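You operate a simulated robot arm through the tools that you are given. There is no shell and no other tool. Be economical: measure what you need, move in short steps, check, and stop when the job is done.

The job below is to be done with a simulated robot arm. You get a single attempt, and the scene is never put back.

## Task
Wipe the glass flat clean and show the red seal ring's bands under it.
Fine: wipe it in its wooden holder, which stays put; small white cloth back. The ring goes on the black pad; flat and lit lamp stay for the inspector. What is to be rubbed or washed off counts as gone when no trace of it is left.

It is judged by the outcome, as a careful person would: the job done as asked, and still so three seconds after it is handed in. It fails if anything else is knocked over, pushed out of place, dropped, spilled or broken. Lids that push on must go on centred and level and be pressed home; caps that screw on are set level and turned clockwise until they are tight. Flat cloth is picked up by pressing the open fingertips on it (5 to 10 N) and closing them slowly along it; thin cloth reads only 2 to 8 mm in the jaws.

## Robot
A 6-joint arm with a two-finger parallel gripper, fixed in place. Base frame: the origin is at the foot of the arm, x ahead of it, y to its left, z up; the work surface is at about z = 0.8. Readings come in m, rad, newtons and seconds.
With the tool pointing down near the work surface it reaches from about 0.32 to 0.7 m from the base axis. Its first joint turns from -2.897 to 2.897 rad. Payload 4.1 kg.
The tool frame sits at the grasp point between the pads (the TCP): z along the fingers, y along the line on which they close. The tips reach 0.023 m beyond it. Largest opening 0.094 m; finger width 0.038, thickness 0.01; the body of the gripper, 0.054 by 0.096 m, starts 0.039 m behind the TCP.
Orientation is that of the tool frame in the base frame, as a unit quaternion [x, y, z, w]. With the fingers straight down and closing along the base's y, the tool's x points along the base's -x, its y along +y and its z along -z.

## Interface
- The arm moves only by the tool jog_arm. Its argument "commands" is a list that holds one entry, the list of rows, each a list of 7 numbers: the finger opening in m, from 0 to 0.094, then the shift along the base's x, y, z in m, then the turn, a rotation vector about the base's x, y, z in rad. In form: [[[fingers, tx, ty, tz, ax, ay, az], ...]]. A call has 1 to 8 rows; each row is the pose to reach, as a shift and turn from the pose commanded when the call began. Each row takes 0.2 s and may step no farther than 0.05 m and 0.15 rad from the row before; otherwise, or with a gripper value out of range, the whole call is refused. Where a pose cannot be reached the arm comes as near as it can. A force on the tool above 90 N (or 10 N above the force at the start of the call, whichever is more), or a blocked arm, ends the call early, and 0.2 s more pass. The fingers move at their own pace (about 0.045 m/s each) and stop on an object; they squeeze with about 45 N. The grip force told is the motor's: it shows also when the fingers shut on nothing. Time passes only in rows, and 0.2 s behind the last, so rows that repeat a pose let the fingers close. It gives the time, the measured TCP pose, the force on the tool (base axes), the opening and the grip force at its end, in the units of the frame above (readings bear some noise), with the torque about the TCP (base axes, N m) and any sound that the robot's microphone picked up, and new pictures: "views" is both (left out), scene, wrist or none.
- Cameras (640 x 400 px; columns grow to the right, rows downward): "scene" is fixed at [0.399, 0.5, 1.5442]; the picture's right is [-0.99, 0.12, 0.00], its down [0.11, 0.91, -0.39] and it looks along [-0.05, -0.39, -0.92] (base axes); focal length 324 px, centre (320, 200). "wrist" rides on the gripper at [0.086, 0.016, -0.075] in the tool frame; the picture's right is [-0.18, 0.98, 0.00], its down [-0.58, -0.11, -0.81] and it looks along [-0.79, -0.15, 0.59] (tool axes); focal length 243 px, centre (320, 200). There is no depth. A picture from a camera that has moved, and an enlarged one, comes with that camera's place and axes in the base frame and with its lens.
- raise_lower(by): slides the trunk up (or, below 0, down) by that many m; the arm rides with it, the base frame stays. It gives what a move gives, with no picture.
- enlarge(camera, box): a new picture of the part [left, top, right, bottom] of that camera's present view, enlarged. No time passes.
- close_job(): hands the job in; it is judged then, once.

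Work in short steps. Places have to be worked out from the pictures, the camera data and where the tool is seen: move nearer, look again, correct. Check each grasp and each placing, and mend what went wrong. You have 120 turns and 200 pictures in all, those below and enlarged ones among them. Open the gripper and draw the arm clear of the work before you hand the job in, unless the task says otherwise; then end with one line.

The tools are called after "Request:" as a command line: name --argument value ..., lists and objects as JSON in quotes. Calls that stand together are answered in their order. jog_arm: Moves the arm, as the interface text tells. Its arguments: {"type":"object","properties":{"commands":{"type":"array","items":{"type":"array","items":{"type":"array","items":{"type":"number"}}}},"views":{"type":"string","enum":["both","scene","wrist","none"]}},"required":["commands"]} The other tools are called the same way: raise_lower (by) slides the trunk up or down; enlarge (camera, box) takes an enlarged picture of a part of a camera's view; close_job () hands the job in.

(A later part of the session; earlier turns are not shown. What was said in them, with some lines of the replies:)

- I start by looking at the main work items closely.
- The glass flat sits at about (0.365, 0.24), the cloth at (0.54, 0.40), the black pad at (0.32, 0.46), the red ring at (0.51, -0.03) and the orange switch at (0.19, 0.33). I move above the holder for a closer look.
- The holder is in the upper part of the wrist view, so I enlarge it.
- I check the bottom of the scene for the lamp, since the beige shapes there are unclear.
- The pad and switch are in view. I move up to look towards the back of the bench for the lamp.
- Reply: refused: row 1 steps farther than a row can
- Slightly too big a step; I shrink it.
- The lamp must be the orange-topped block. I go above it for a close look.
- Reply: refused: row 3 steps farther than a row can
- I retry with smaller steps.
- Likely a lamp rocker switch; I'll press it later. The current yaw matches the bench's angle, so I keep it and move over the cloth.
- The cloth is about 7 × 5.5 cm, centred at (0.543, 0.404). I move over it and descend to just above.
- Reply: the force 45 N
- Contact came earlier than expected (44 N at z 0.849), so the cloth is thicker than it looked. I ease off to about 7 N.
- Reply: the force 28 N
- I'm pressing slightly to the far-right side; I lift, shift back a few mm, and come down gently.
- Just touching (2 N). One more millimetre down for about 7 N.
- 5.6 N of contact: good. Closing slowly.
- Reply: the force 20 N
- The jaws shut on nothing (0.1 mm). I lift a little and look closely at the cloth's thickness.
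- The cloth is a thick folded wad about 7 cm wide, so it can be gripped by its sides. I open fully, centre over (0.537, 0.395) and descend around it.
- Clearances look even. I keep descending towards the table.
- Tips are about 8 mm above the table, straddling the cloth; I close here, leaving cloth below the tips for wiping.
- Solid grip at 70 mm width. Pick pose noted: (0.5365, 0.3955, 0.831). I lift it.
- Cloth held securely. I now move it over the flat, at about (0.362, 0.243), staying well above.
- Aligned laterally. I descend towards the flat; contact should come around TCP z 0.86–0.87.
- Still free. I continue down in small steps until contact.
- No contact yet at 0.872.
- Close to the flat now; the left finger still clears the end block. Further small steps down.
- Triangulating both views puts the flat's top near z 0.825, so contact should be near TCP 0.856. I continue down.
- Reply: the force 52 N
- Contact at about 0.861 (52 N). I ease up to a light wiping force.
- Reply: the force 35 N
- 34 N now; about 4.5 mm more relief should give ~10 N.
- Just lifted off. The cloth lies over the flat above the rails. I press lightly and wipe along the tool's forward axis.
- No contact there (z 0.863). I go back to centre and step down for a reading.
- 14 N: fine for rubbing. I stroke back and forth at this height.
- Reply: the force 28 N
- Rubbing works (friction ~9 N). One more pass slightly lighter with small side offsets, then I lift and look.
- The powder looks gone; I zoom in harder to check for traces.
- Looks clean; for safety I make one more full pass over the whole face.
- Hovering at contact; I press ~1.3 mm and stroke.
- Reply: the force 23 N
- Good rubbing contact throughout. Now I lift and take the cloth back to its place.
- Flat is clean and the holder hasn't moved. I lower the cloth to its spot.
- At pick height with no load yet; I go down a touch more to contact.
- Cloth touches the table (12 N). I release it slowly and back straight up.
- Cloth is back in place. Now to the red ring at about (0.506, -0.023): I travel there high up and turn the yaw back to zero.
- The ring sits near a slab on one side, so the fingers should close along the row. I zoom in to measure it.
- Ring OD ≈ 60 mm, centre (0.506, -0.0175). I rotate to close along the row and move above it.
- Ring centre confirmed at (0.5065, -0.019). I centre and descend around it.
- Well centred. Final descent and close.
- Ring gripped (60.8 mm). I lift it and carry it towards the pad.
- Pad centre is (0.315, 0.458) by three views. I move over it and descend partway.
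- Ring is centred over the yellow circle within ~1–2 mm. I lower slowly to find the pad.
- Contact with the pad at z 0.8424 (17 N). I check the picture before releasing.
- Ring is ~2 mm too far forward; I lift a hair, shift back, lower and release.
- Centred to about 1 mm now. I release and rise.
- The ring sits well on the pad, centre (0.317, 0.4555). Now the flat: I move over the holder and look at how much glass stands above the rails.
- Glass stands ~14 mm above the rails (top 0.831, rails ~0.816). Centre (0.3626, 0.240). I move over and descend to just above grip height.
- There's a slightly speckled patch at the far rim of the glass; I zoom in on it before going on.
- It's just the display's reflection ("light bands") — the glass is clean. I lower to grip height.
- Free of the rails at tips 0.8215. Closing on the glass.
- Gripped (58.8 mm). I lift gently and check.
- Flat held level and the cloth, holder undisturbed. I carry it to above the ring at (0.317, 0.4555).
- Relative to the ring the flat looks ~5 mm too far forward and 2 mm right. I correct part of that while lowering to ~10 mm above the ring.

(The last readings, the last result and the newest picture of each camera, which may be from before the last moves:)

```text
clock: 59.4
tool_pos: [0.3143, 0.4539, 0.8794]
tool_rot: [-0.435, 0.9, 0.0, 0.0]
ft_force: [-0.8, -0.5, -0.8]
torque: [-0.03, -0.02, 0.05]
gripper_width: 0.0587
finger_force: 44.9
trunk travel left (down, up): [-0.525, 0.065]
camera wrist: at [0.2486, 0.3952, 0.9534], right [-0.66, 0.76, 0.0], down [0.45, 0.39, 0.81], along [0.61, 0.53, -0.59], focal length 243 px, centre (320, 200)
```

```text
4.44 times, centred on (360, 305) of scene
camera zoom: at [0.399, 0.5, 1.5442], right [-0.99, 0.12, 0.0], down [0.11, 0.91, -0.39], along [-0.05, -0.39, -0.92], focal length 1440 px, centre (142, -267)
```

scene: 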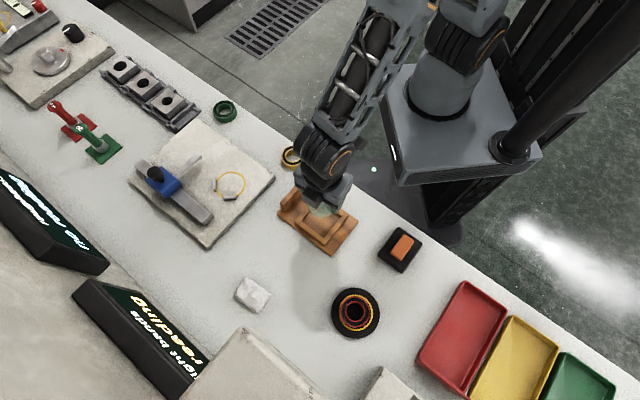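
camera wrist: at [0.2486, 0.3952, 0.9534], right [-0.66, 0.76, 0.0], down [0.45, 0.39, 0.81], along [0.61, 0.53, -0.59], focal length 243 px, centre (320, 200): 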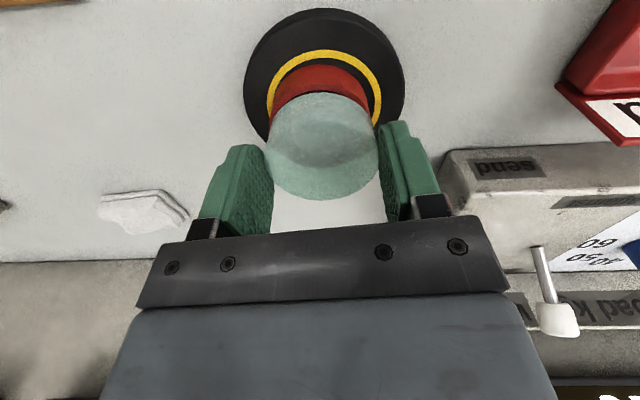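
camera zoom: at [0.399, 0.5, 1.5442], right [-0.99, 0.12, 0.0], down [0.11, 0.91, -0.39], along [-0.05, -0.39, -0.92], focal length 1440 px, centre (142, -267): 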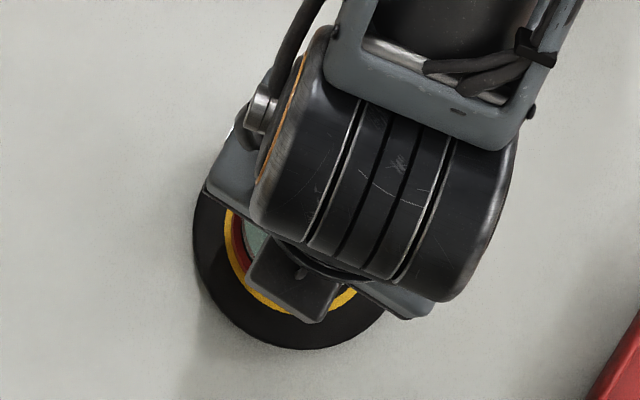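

Laterally aligned; the edge geometry says to go ~3 mm forward again. I apply that and lower to ~4 mm above.

Request:
jog_arm --commands '[[[0.05, 0.0019, 0.0024, -0.003, 0, 0, 0], [0.05, 0.0019, 0.0024, -0.006, 0, 0, 0]]]' --views "wrist"

Request:
enlarge --camera "wrist" --box '[240, 40, 400, 210]'

```text
clock: 60.0
tool_pos: [0.3165, 0.4559, 0.8722]
tool_rot: [-0.435, 0.9, -0.001, -0.002]
ft_force: [-0.1, -0.4, -1.2]
torque: [-0.04, 0.0, 0.0]
gripper_width: 0.0586
finger_force: 45.1
trunk travel left (down, up): [-0.525, 0.065]
camera wrist: at [0.2503, 0.3972, 0.9469], right [-0.66, 0.76, 0.0], down [0.45, 0.39, 0.81], along [0.61, 0.53, -0.59], focal length 243 px, centre (320, 200)
```

wrist: 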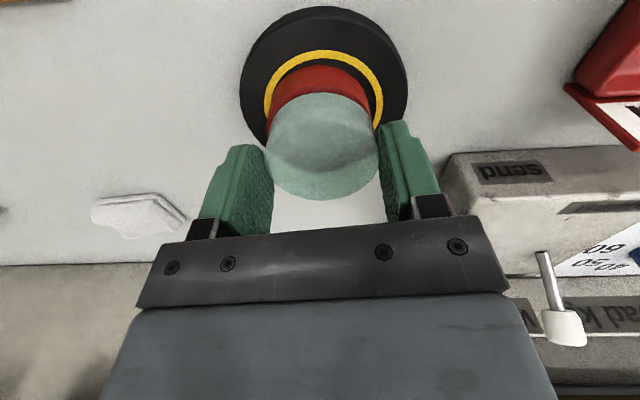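

```text
2.35 times, centred on (320, 125) of wrist
camera zoom: at [0.2503, 0.3972, 0.9469], right [-0.66, 0.76, 0.0], down [0.45, 0.39, 0.81], along [0.61, 0.53, -0.59], focal length 571 px, centre (320, 376)
```

zoom: 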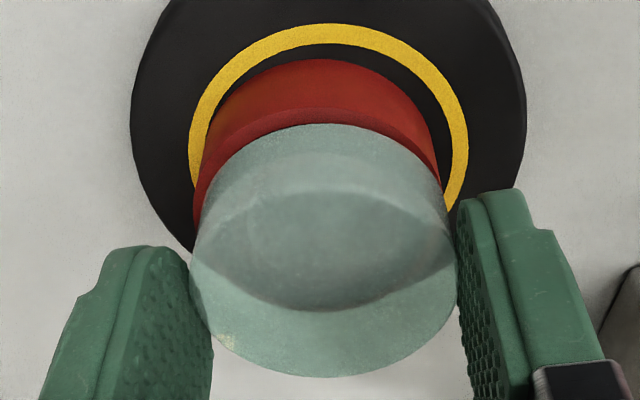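

Now centred front-to-back; a 1 mm shift left, then lower gently to contact.

Request:
jog_arm --commands '[[[0.05, 0.0009, -0.001, -0.002, 0, 0, 0], [0.05, 0.0009, -0.001, -0.004, 0, 0, 0]]]' --views "none"

```text
clock: 60.6
tool_pos: [0.3182, 0.4544, 0.8694]
tool_rot: [-0.435, 0.9, 0.001, 0.001]
ft_force: [-0.8, 0.2, 14.0]
torque: [-0.21, 0.18, 0.0]
gripper_width: 0.0588
finger_force: 45.0
trunk travel left (down, up): [-0.525, 0.065]
```

Contact at 0.8694 (14 N), as predicted. I relieve slightly and look before releasing.

Request:
jog_arm --commands '[[[0.05, 0, 0, 0.001, 0, 0, 0]]]' --views "wrist"

Request:
enlarge --camera "wrist" --box '[240, 40, 400, 210]'

```text
clock: 61.0
tool_pos: [0.3182, 0.4558, 0.8701]
tool_rot: [-0.435, 0.9, 0.0, 0.002]
ft_force: [-0.1, 1.9, 15.1]
torque: [-0.15, 0.12, -0.01]
gripper_width: 0.0588
finger_force: 45.4
trunk travel left (down, up): [-0.525, 0.065]
camera wrist: at [0.2511, 0.3962, 0.9444], right [-0.66, 0.75, 0.0], down [0.45, 0.39, 0.81], along [0.61, 0.53, -0.59], focal length 243 px, centre (320, 200)
```

wrist: 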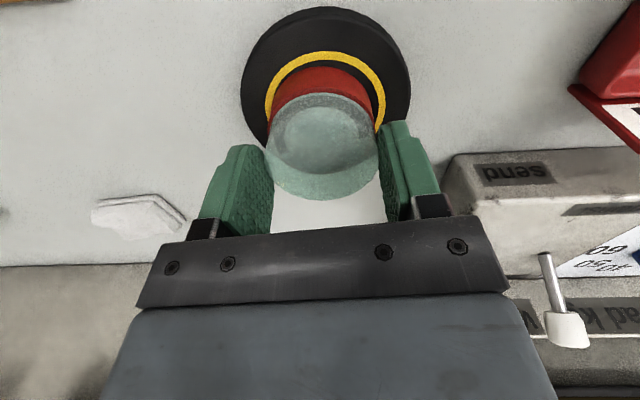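

```text
2.35 times, centred on (320, 125) of wrist
camera zoom: at [0.2511, 0.3962, 0.9444], right [-0.66, 0.75, 0.0], down [0.45, 0.39, 0.81], along [0.61, 0.53, -0.59], focal length 571 px, centre (320, 376)
```

zoom: 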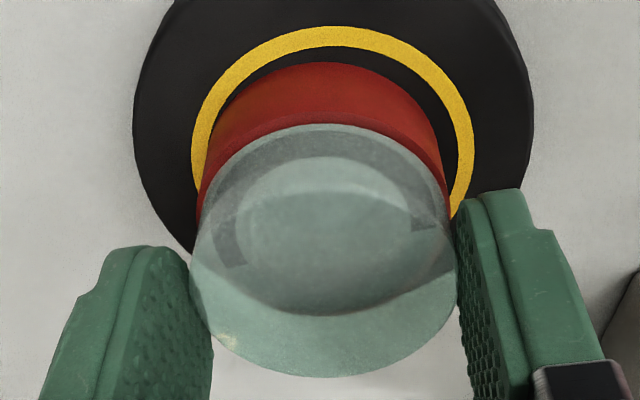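

Flat is about 2 mm far of centre; I make a tiny lift-shift-lower correction.

Request:
jog_arm --commands '[[[0.05, 0, 0, 0.003, 0, 0, 0], [0.05, -0.001, -0.0013, 0.003, 0, 0, 0], [0.05, -0.001, -0.0013, 0.001, 0, 0, 0], [0.05, -0.001, -0.0013, -0.0005, 0, 0, 0]]]' --views "wrist"

Request:
enlarge --camera "wrist" --box '[240, 40, 400, 210]'

```text
clock: 62.0
tool_pos: [0.3168, 0.453, 0.8696]
tool_rot: [-0.435, 0.9, 0.0, 0.0]
ft_force: [-1.5, -3.1, 12.0]
torque: [-0.22, 0.13, 0.04]
gripper_width: 0.0587
finger_force: 44.8
trunk travel left (down, up): [-0.525, 0.065]
camera wrist: at [0.2506, 0.3941, 0.9445], right [-0.66, 0.76, 0.0], down [0.45, 0.39, 0.81], along [0.61, 0.53, -0.59], focal length 243 px, centre (320, 200)
```

wrist: 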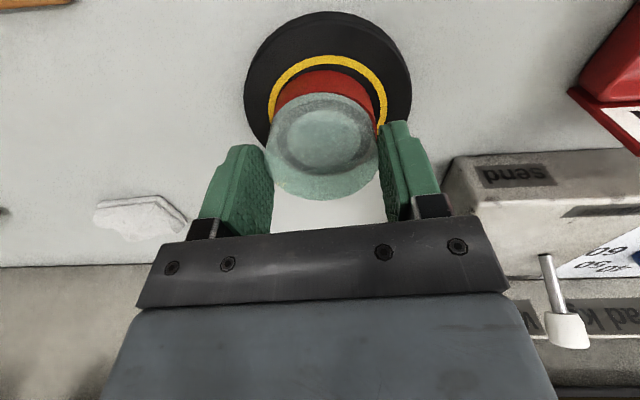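

```text
2.35 times, centred on (320, 125) of wrist
camera zoom: at [0.2506, 0.3941, 0.9445], right [-0.66, 0.76, 0.0], down [0.45, 0.39, 0.81], along [0.61, 0.53, -0.59], focal length 571 px, centre (320, 376)
```

zoom: 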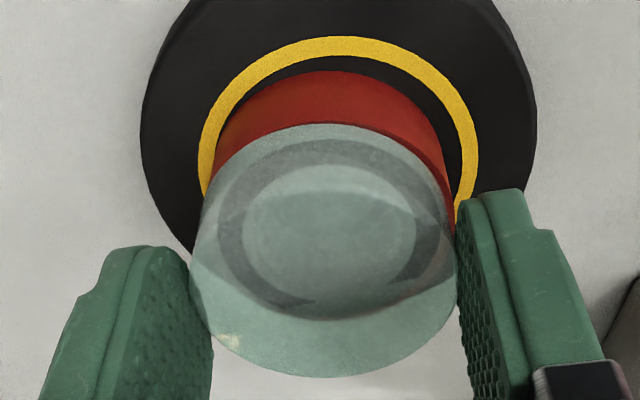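

The ring's face is now centred under the glass. I release carefully and rise.

Request:
jog_arm --commands '[[[0.062, 0, 0, 0.001, 0, 0, 0], [0.075, 0, 0, 0.001, 0, 0, 0], [0.094, 0, 0, 0.001, 0, 0, 0], [0.094, 0, 0, 0.001, 0, 0, 0], [0.094, 0, 0, 0.04, 0, 0, 0], [0.094, -0.01, -0.015, 0.08, 0, 0, 0], [0.094, -0.03, -0.03, 0.11, 0, 0, 0]]]' --views "both"

Request:
enlarge --camera "wrist" --box '[220, 0, 440, 180]'

```text
clock: 63.6
tool_pos: [0.2861, 0.4233, 0.9808]
tool_rot: [-0.436, 0.9, 0.0, 0.0]
ft_force: [0.2, 0.4, 0.9]
torque: [-0.02, 0.0, 0.01]
gripper_width: 0.0942
finger_force: 0.2
trunk travel left (down, up): [-0.525, 0.065]
camera wrist: at [0.219, 0.365, 1.0549], right [-0.66, 0.75, 0.0], down [0.45, 0.39, 0.81], along [0.61, 0.53, -0.59], focal length 243 px, centre (320, 200)
```

scene: 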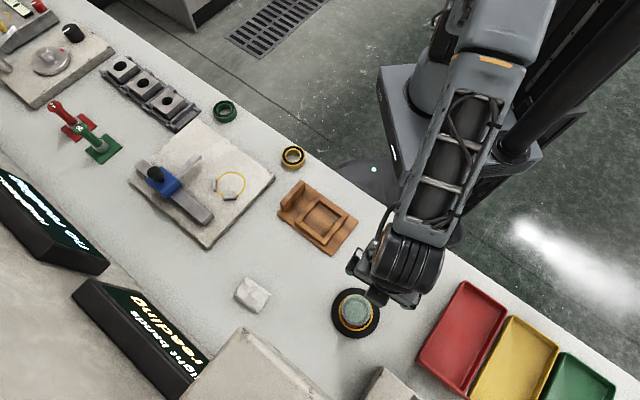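
wrist: 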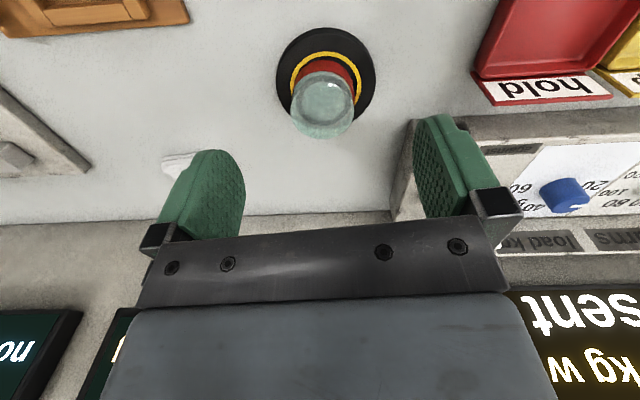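

```text
2.22 times, centred on (330, 90) of wrist
camera zoom: at [0.219, 0.365, 1.0549], right [-0.66, 0.75, 0.0], down [0.45, 0.39, 0.81], along [0.61, 0.53, -0.59], focal length 539 px, centre (298, 444)
```

zoom: 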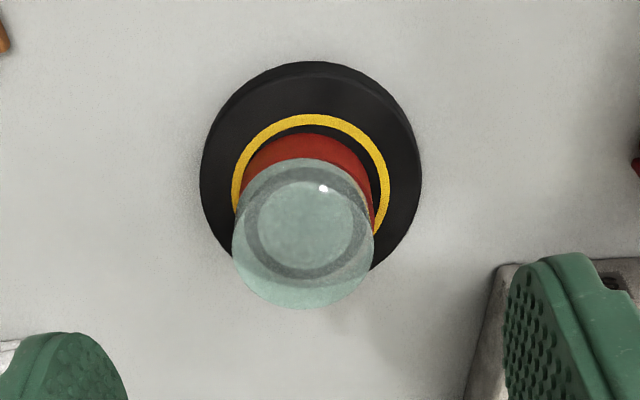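

The flat rests on the ring, clean and centred. Now the lamp: I zoom in on the orange rocker before pressing.

Request:
enlarge --camera "scene" --box '[370, 220, 430, 275]'

Request:
jog_arm --commands '[[[0.03, -0.02, -0.04, 0.0, 0, 0, 0], [0.0, -0.05, -0.075, 0.0, 0, 0, 0], [0.0, -0.08, -0.085, -0.02, 0, 0, 0], [0.0, -0.095, -0.09, -0.05, 0, 0, 0]]]' --views "wrist"

```text
7.27 times, centred on (400, 248) of scene
camera zoom: at [0.399, 0.5, 1.5442], right [-0.99, 0.12, 0.0], down [0.11, 0.91, -0.39], along [-0.05, -0.39, -0.92], focal length 2356 px, centre (-262, -146)
```

zoom: 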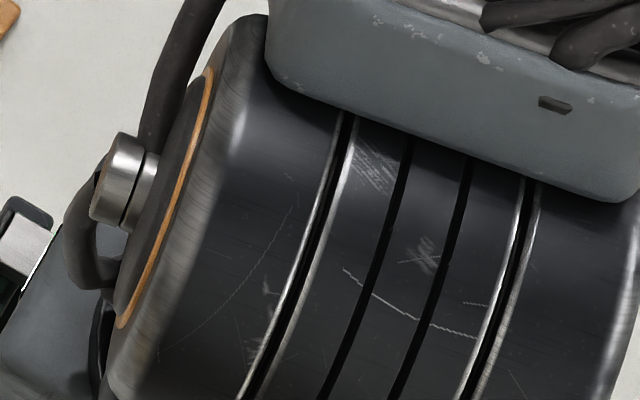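

```text
clock: 64.6
tool_pos: [0.1906, 0.3338, 0.9292]
tool_rot: [-0.436, 0.9, 0.0, 0.0]
ft_force: [-0.3, -0.4, 0.0]
torque: [0.0, 0.0, 0.02]
gripper_width: 0.006
finger_force: 0.1
trunk travel left (down, up): [-0.525, 0.065]
camera wrist: at [0.1243, 0.2752, 1.003], right [-0.66, 0.76, 0.0], down [0.45, 0.39, 0.81], along [0.61, 0.53, -0.59], focal length 243 px, centre (320, 200)
```

wrist: 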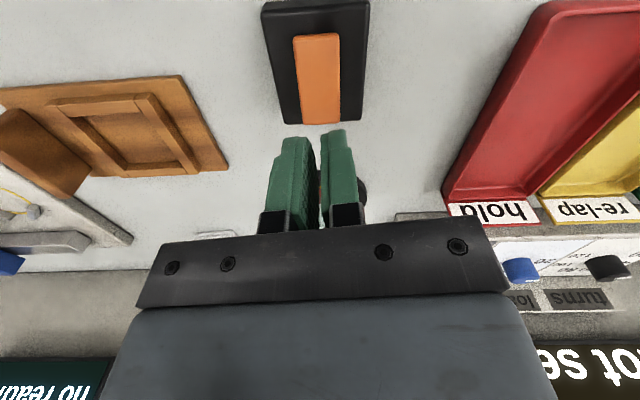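

Request:
enlarge --camera "wrist" --box '[240, 0, 400, 140]'

```text
2.86 times, centred on (320, 70) of wrist
camera zoom: at [0.1243, 0.2752, 1.003], right [-0.66, 0.76, 0.0], down [0.45, 0.39, 0.81], along [0.61, 0.53, -0.59], focal length 693 px, centre (320, 571)
```

zoom: 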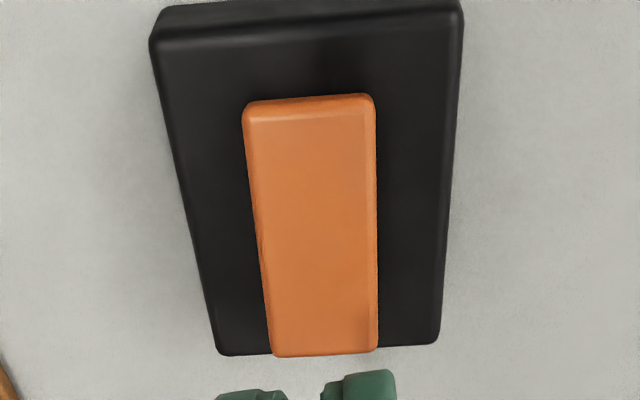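

The rocker's far end stands higher (near end is down), so I press the far end at about (0.211, 0.355) with closed fingers. First I hover above it.

Request:
jog_arm --commands '[[[0.0, 0.01, 0.011, -0.025, 0, 0, 0], [0.0, 0.0195, 0.021, -0.055, 0, 0, 0], [0.0, 0.0195, 0.021, -0.064, 0, 0, 0]]]' --views "wrist"

Request:
enlarge --camera "wrist" --box '[220, 0, 420, 180]'

```text
clock: 65.4
tool_pos: [0.2096, 0.354, 0.8638]
tool_rot: [-0.434, 0.901, 0.0, 0.0]
ft_force: [0.4, -0.2, 0.3]
torque: [-0.01, 0.0, 0.02]
gripper_width: 0.0001
finger_force: 42.8
trunk travel left (down, up): [-0.525, 0.065]
camera wrist: at [0.1428, 0.2958, 0.939], right [-0.66, 0.76, 0.0], down [0.45, 0.39, 0.81], along [0.61, 0.53, -0.59], focal length 243 px, centre (320, 200)
```

wrist: 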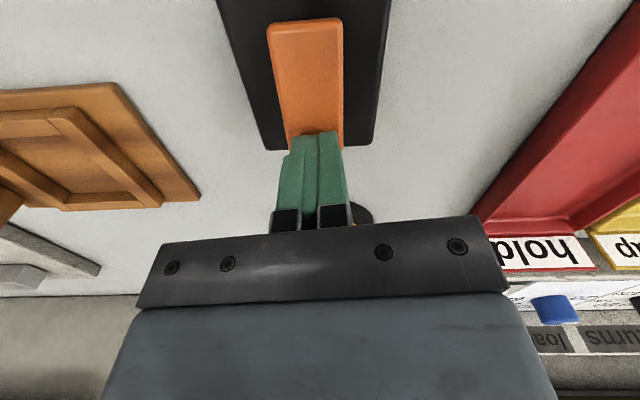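

```text
2.22 times, centred on (320, 90) of wrist
camera zoom: at [0.1428, 0.2958, 0.939], right [-0.66, 0.76, 0.0], down [0.45, 0.39, 0.81], along [0.61, 0.53, -0.59], focal length 539 px, centre (320, 444)
```

zoom: 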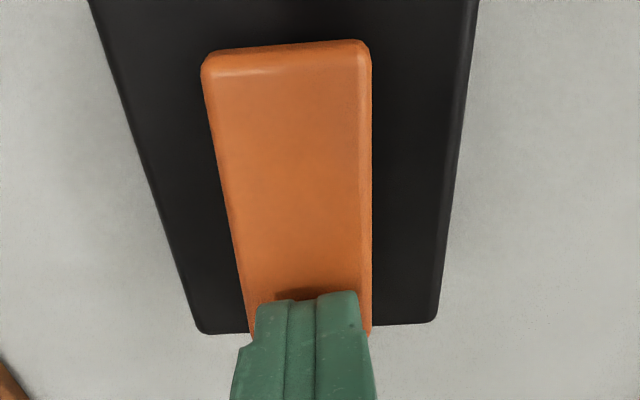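

Fingers are over the far end of the rocker. I press down in small steps.

Request:
jog_arm --commands '[[[0.0, 0, 0, -0.004, 0, 0, 0], [0.0, 0, 0, -0.008, 0, 0, 0], [0.0, 0, 0, -0.012, 0, 0, 0]]]' --views "none"

```text
clock: 66.2
tool_pos: [0.2096, 0.3548, 0.8595]
tool_rot: [-0.435, 0.9, 0.005, 0.005]
ft_force: [-7.5, -3.2, 87.0]
torque: [-1.29, 1.24, -0.39]
gripper_width: 0.0
finger_force: 42.1
trunk travel left (down, up): [-0.525, 0.065]
heard: click
```

Heard a click. I lift and look.

Request:
jog_arm --commands '[[[0.0, 0, 0, 0.012, 0, 0, 0], [0.0, 0, 0, 0.05, 0, 0, 0], [0.0, -0.02, -0.03, 0.08, 0, 0, 0]]]' --views "both"

Request:
enlarge --camera "scene" --box '[60, 250, 440, 400]'

Request:
enlarge --camera "wrist" --box '[220, 0, 420, 180]'

```text
clock: 67.0
tool_pos: [0.1907, 0.3221, 0.9355]
tool_rot: [-0.434, 0.901, -0.001, -0.002]
ft_force: [-0.1, 0.3, -1.4]
torque: [0.02, -0.03, 0.0]
gripper_width: 0.0002
finger_force: 42.3
trunk travel left (down, up): [-0.525, 0.065]
camera wrist: at [0.1244, 0.2642, 1.0095], right [-0.66, 0.76, 0.0], down [0.45, 0.39, 0.81], along [0.61, 0.53, -0.59], focal length 243 px, centre (320, 200)
```

scene: 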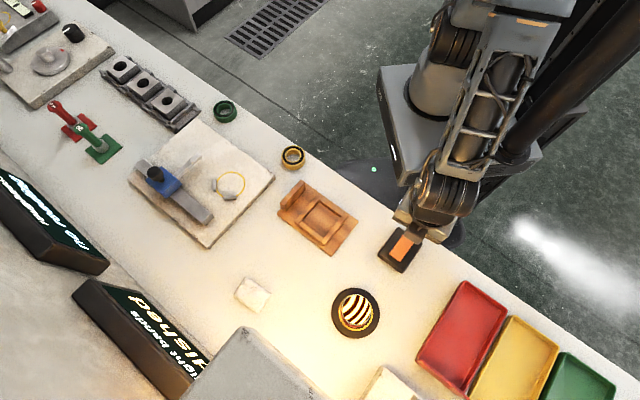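
wrist: 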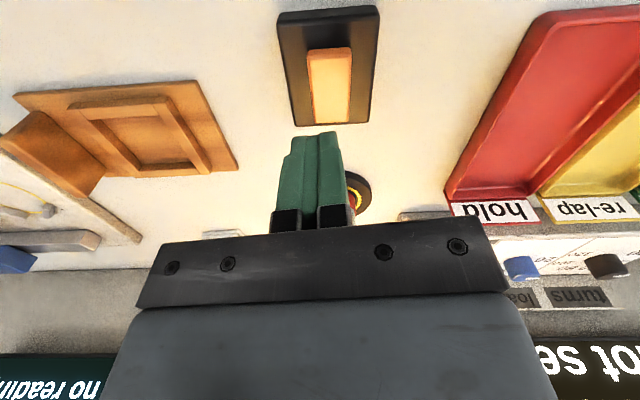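

```text
1.68 times, centred on (250, 325) of scene
camera zoom: at [0.399, 0.5, 1.5442], right [-0.99, 0.12, 0.0], down [0.11, 0.91, -0.39], along [-0.05, -0.39, -0.92], focal length 546 px, centre (438, -10)
```

zoom: 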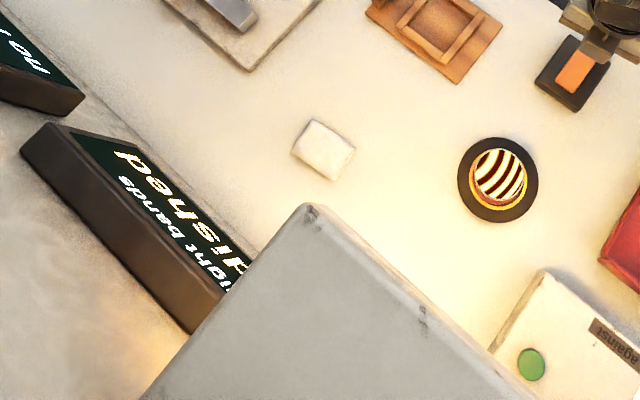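

```text
2.22 times, centred on (320, 90) of wrist
camera zoom: at [0.1244, 0.2642, 1.0095], right [-0.66, 0.76, 0.0], down [0.45, 0.39, 0.81], along [0.61, 0.53, -0.59], focal length 539 px, centre (320, 444)
```

zoom: 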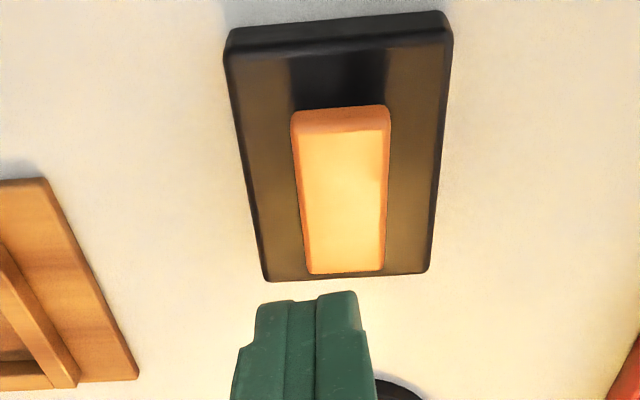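

The lamp is lit and curved light bands show; the display reads "light bands … dished". I open the gripper, draw the arm clear and verify everything.

Request:
jog_arm --commands '[[[0.03, 0.02, -0.02, 0.04, 0, 0, 0], [0.06, 0.04, -0.05, 0.07, 0, 0, 0], [0.094, 0.06, -0.08, 0.1, 0, 0, 0], [0.094, 0.08, -0.1, 0.14, 0, 0, 0], [0.094, 0.085, -0.11, 0.18, 0, 0, 0]]]' --views "scene"

Request:
enlarge --camera "scene" --box '[325, 280, 385, 340]'

Request:
enlarge --camera "scene" --box '[200, 90, 440, 350]'

```text
clock: 68.2
tool_pos: [0.2809, 0.2101, 1.1136]
tool_rot: [-0.435, 0.9, 0.0, -0.002]
ft_force: [-0.2, -0.2, -0.1]
torque: [0.0, -0.02, 0.0]
gripper_width: 0.094
finger_force: 0.1
trunk travel left (down, up): [-0.525, 0.065]
```

scene: 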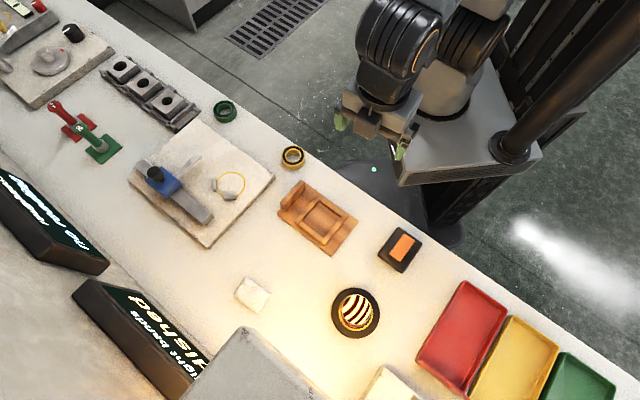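

```text
6.67 times, centred on (355, 310) of scene
camera zoom: at [0.399, 0.5, 1.5442], right [-0.99, 0.12, 0.0], down [0.11, 0.91, -0.39], along [-0.05, -0.39, -0.92], focal length 2160 px, centre (87, -533)
```

zoom: 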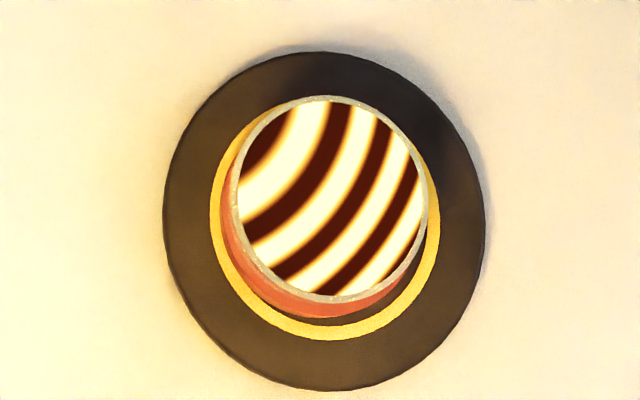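

```text
1.54 times, centred on (320, 220) of scene
camera zoom: at [0.399, 0.5, 1.5442], right [-0.99, 0.12, 0.0], down [0.11, 0.91, -0.39], along [-0.05, -0.39, -0.92], focal length 498 px, centre (320, 169)
```

zoom: 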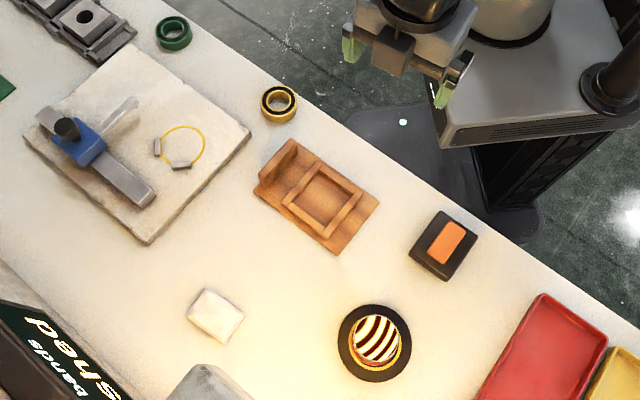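

All is in place: clean flat centred on the red ring on the pad, bands shown, lamp lit, cloth back, holder unmoved. I hand in.

Request:
close_job

```text
The job is handed in.
```

The glass flat is wiped clean and lies on the red seal ring on the black pad. The lamp is lit, the light bands show through the flat, the display reads "dished", the cloth is back within about 1 cm of where it lay, and the holder has not moved.
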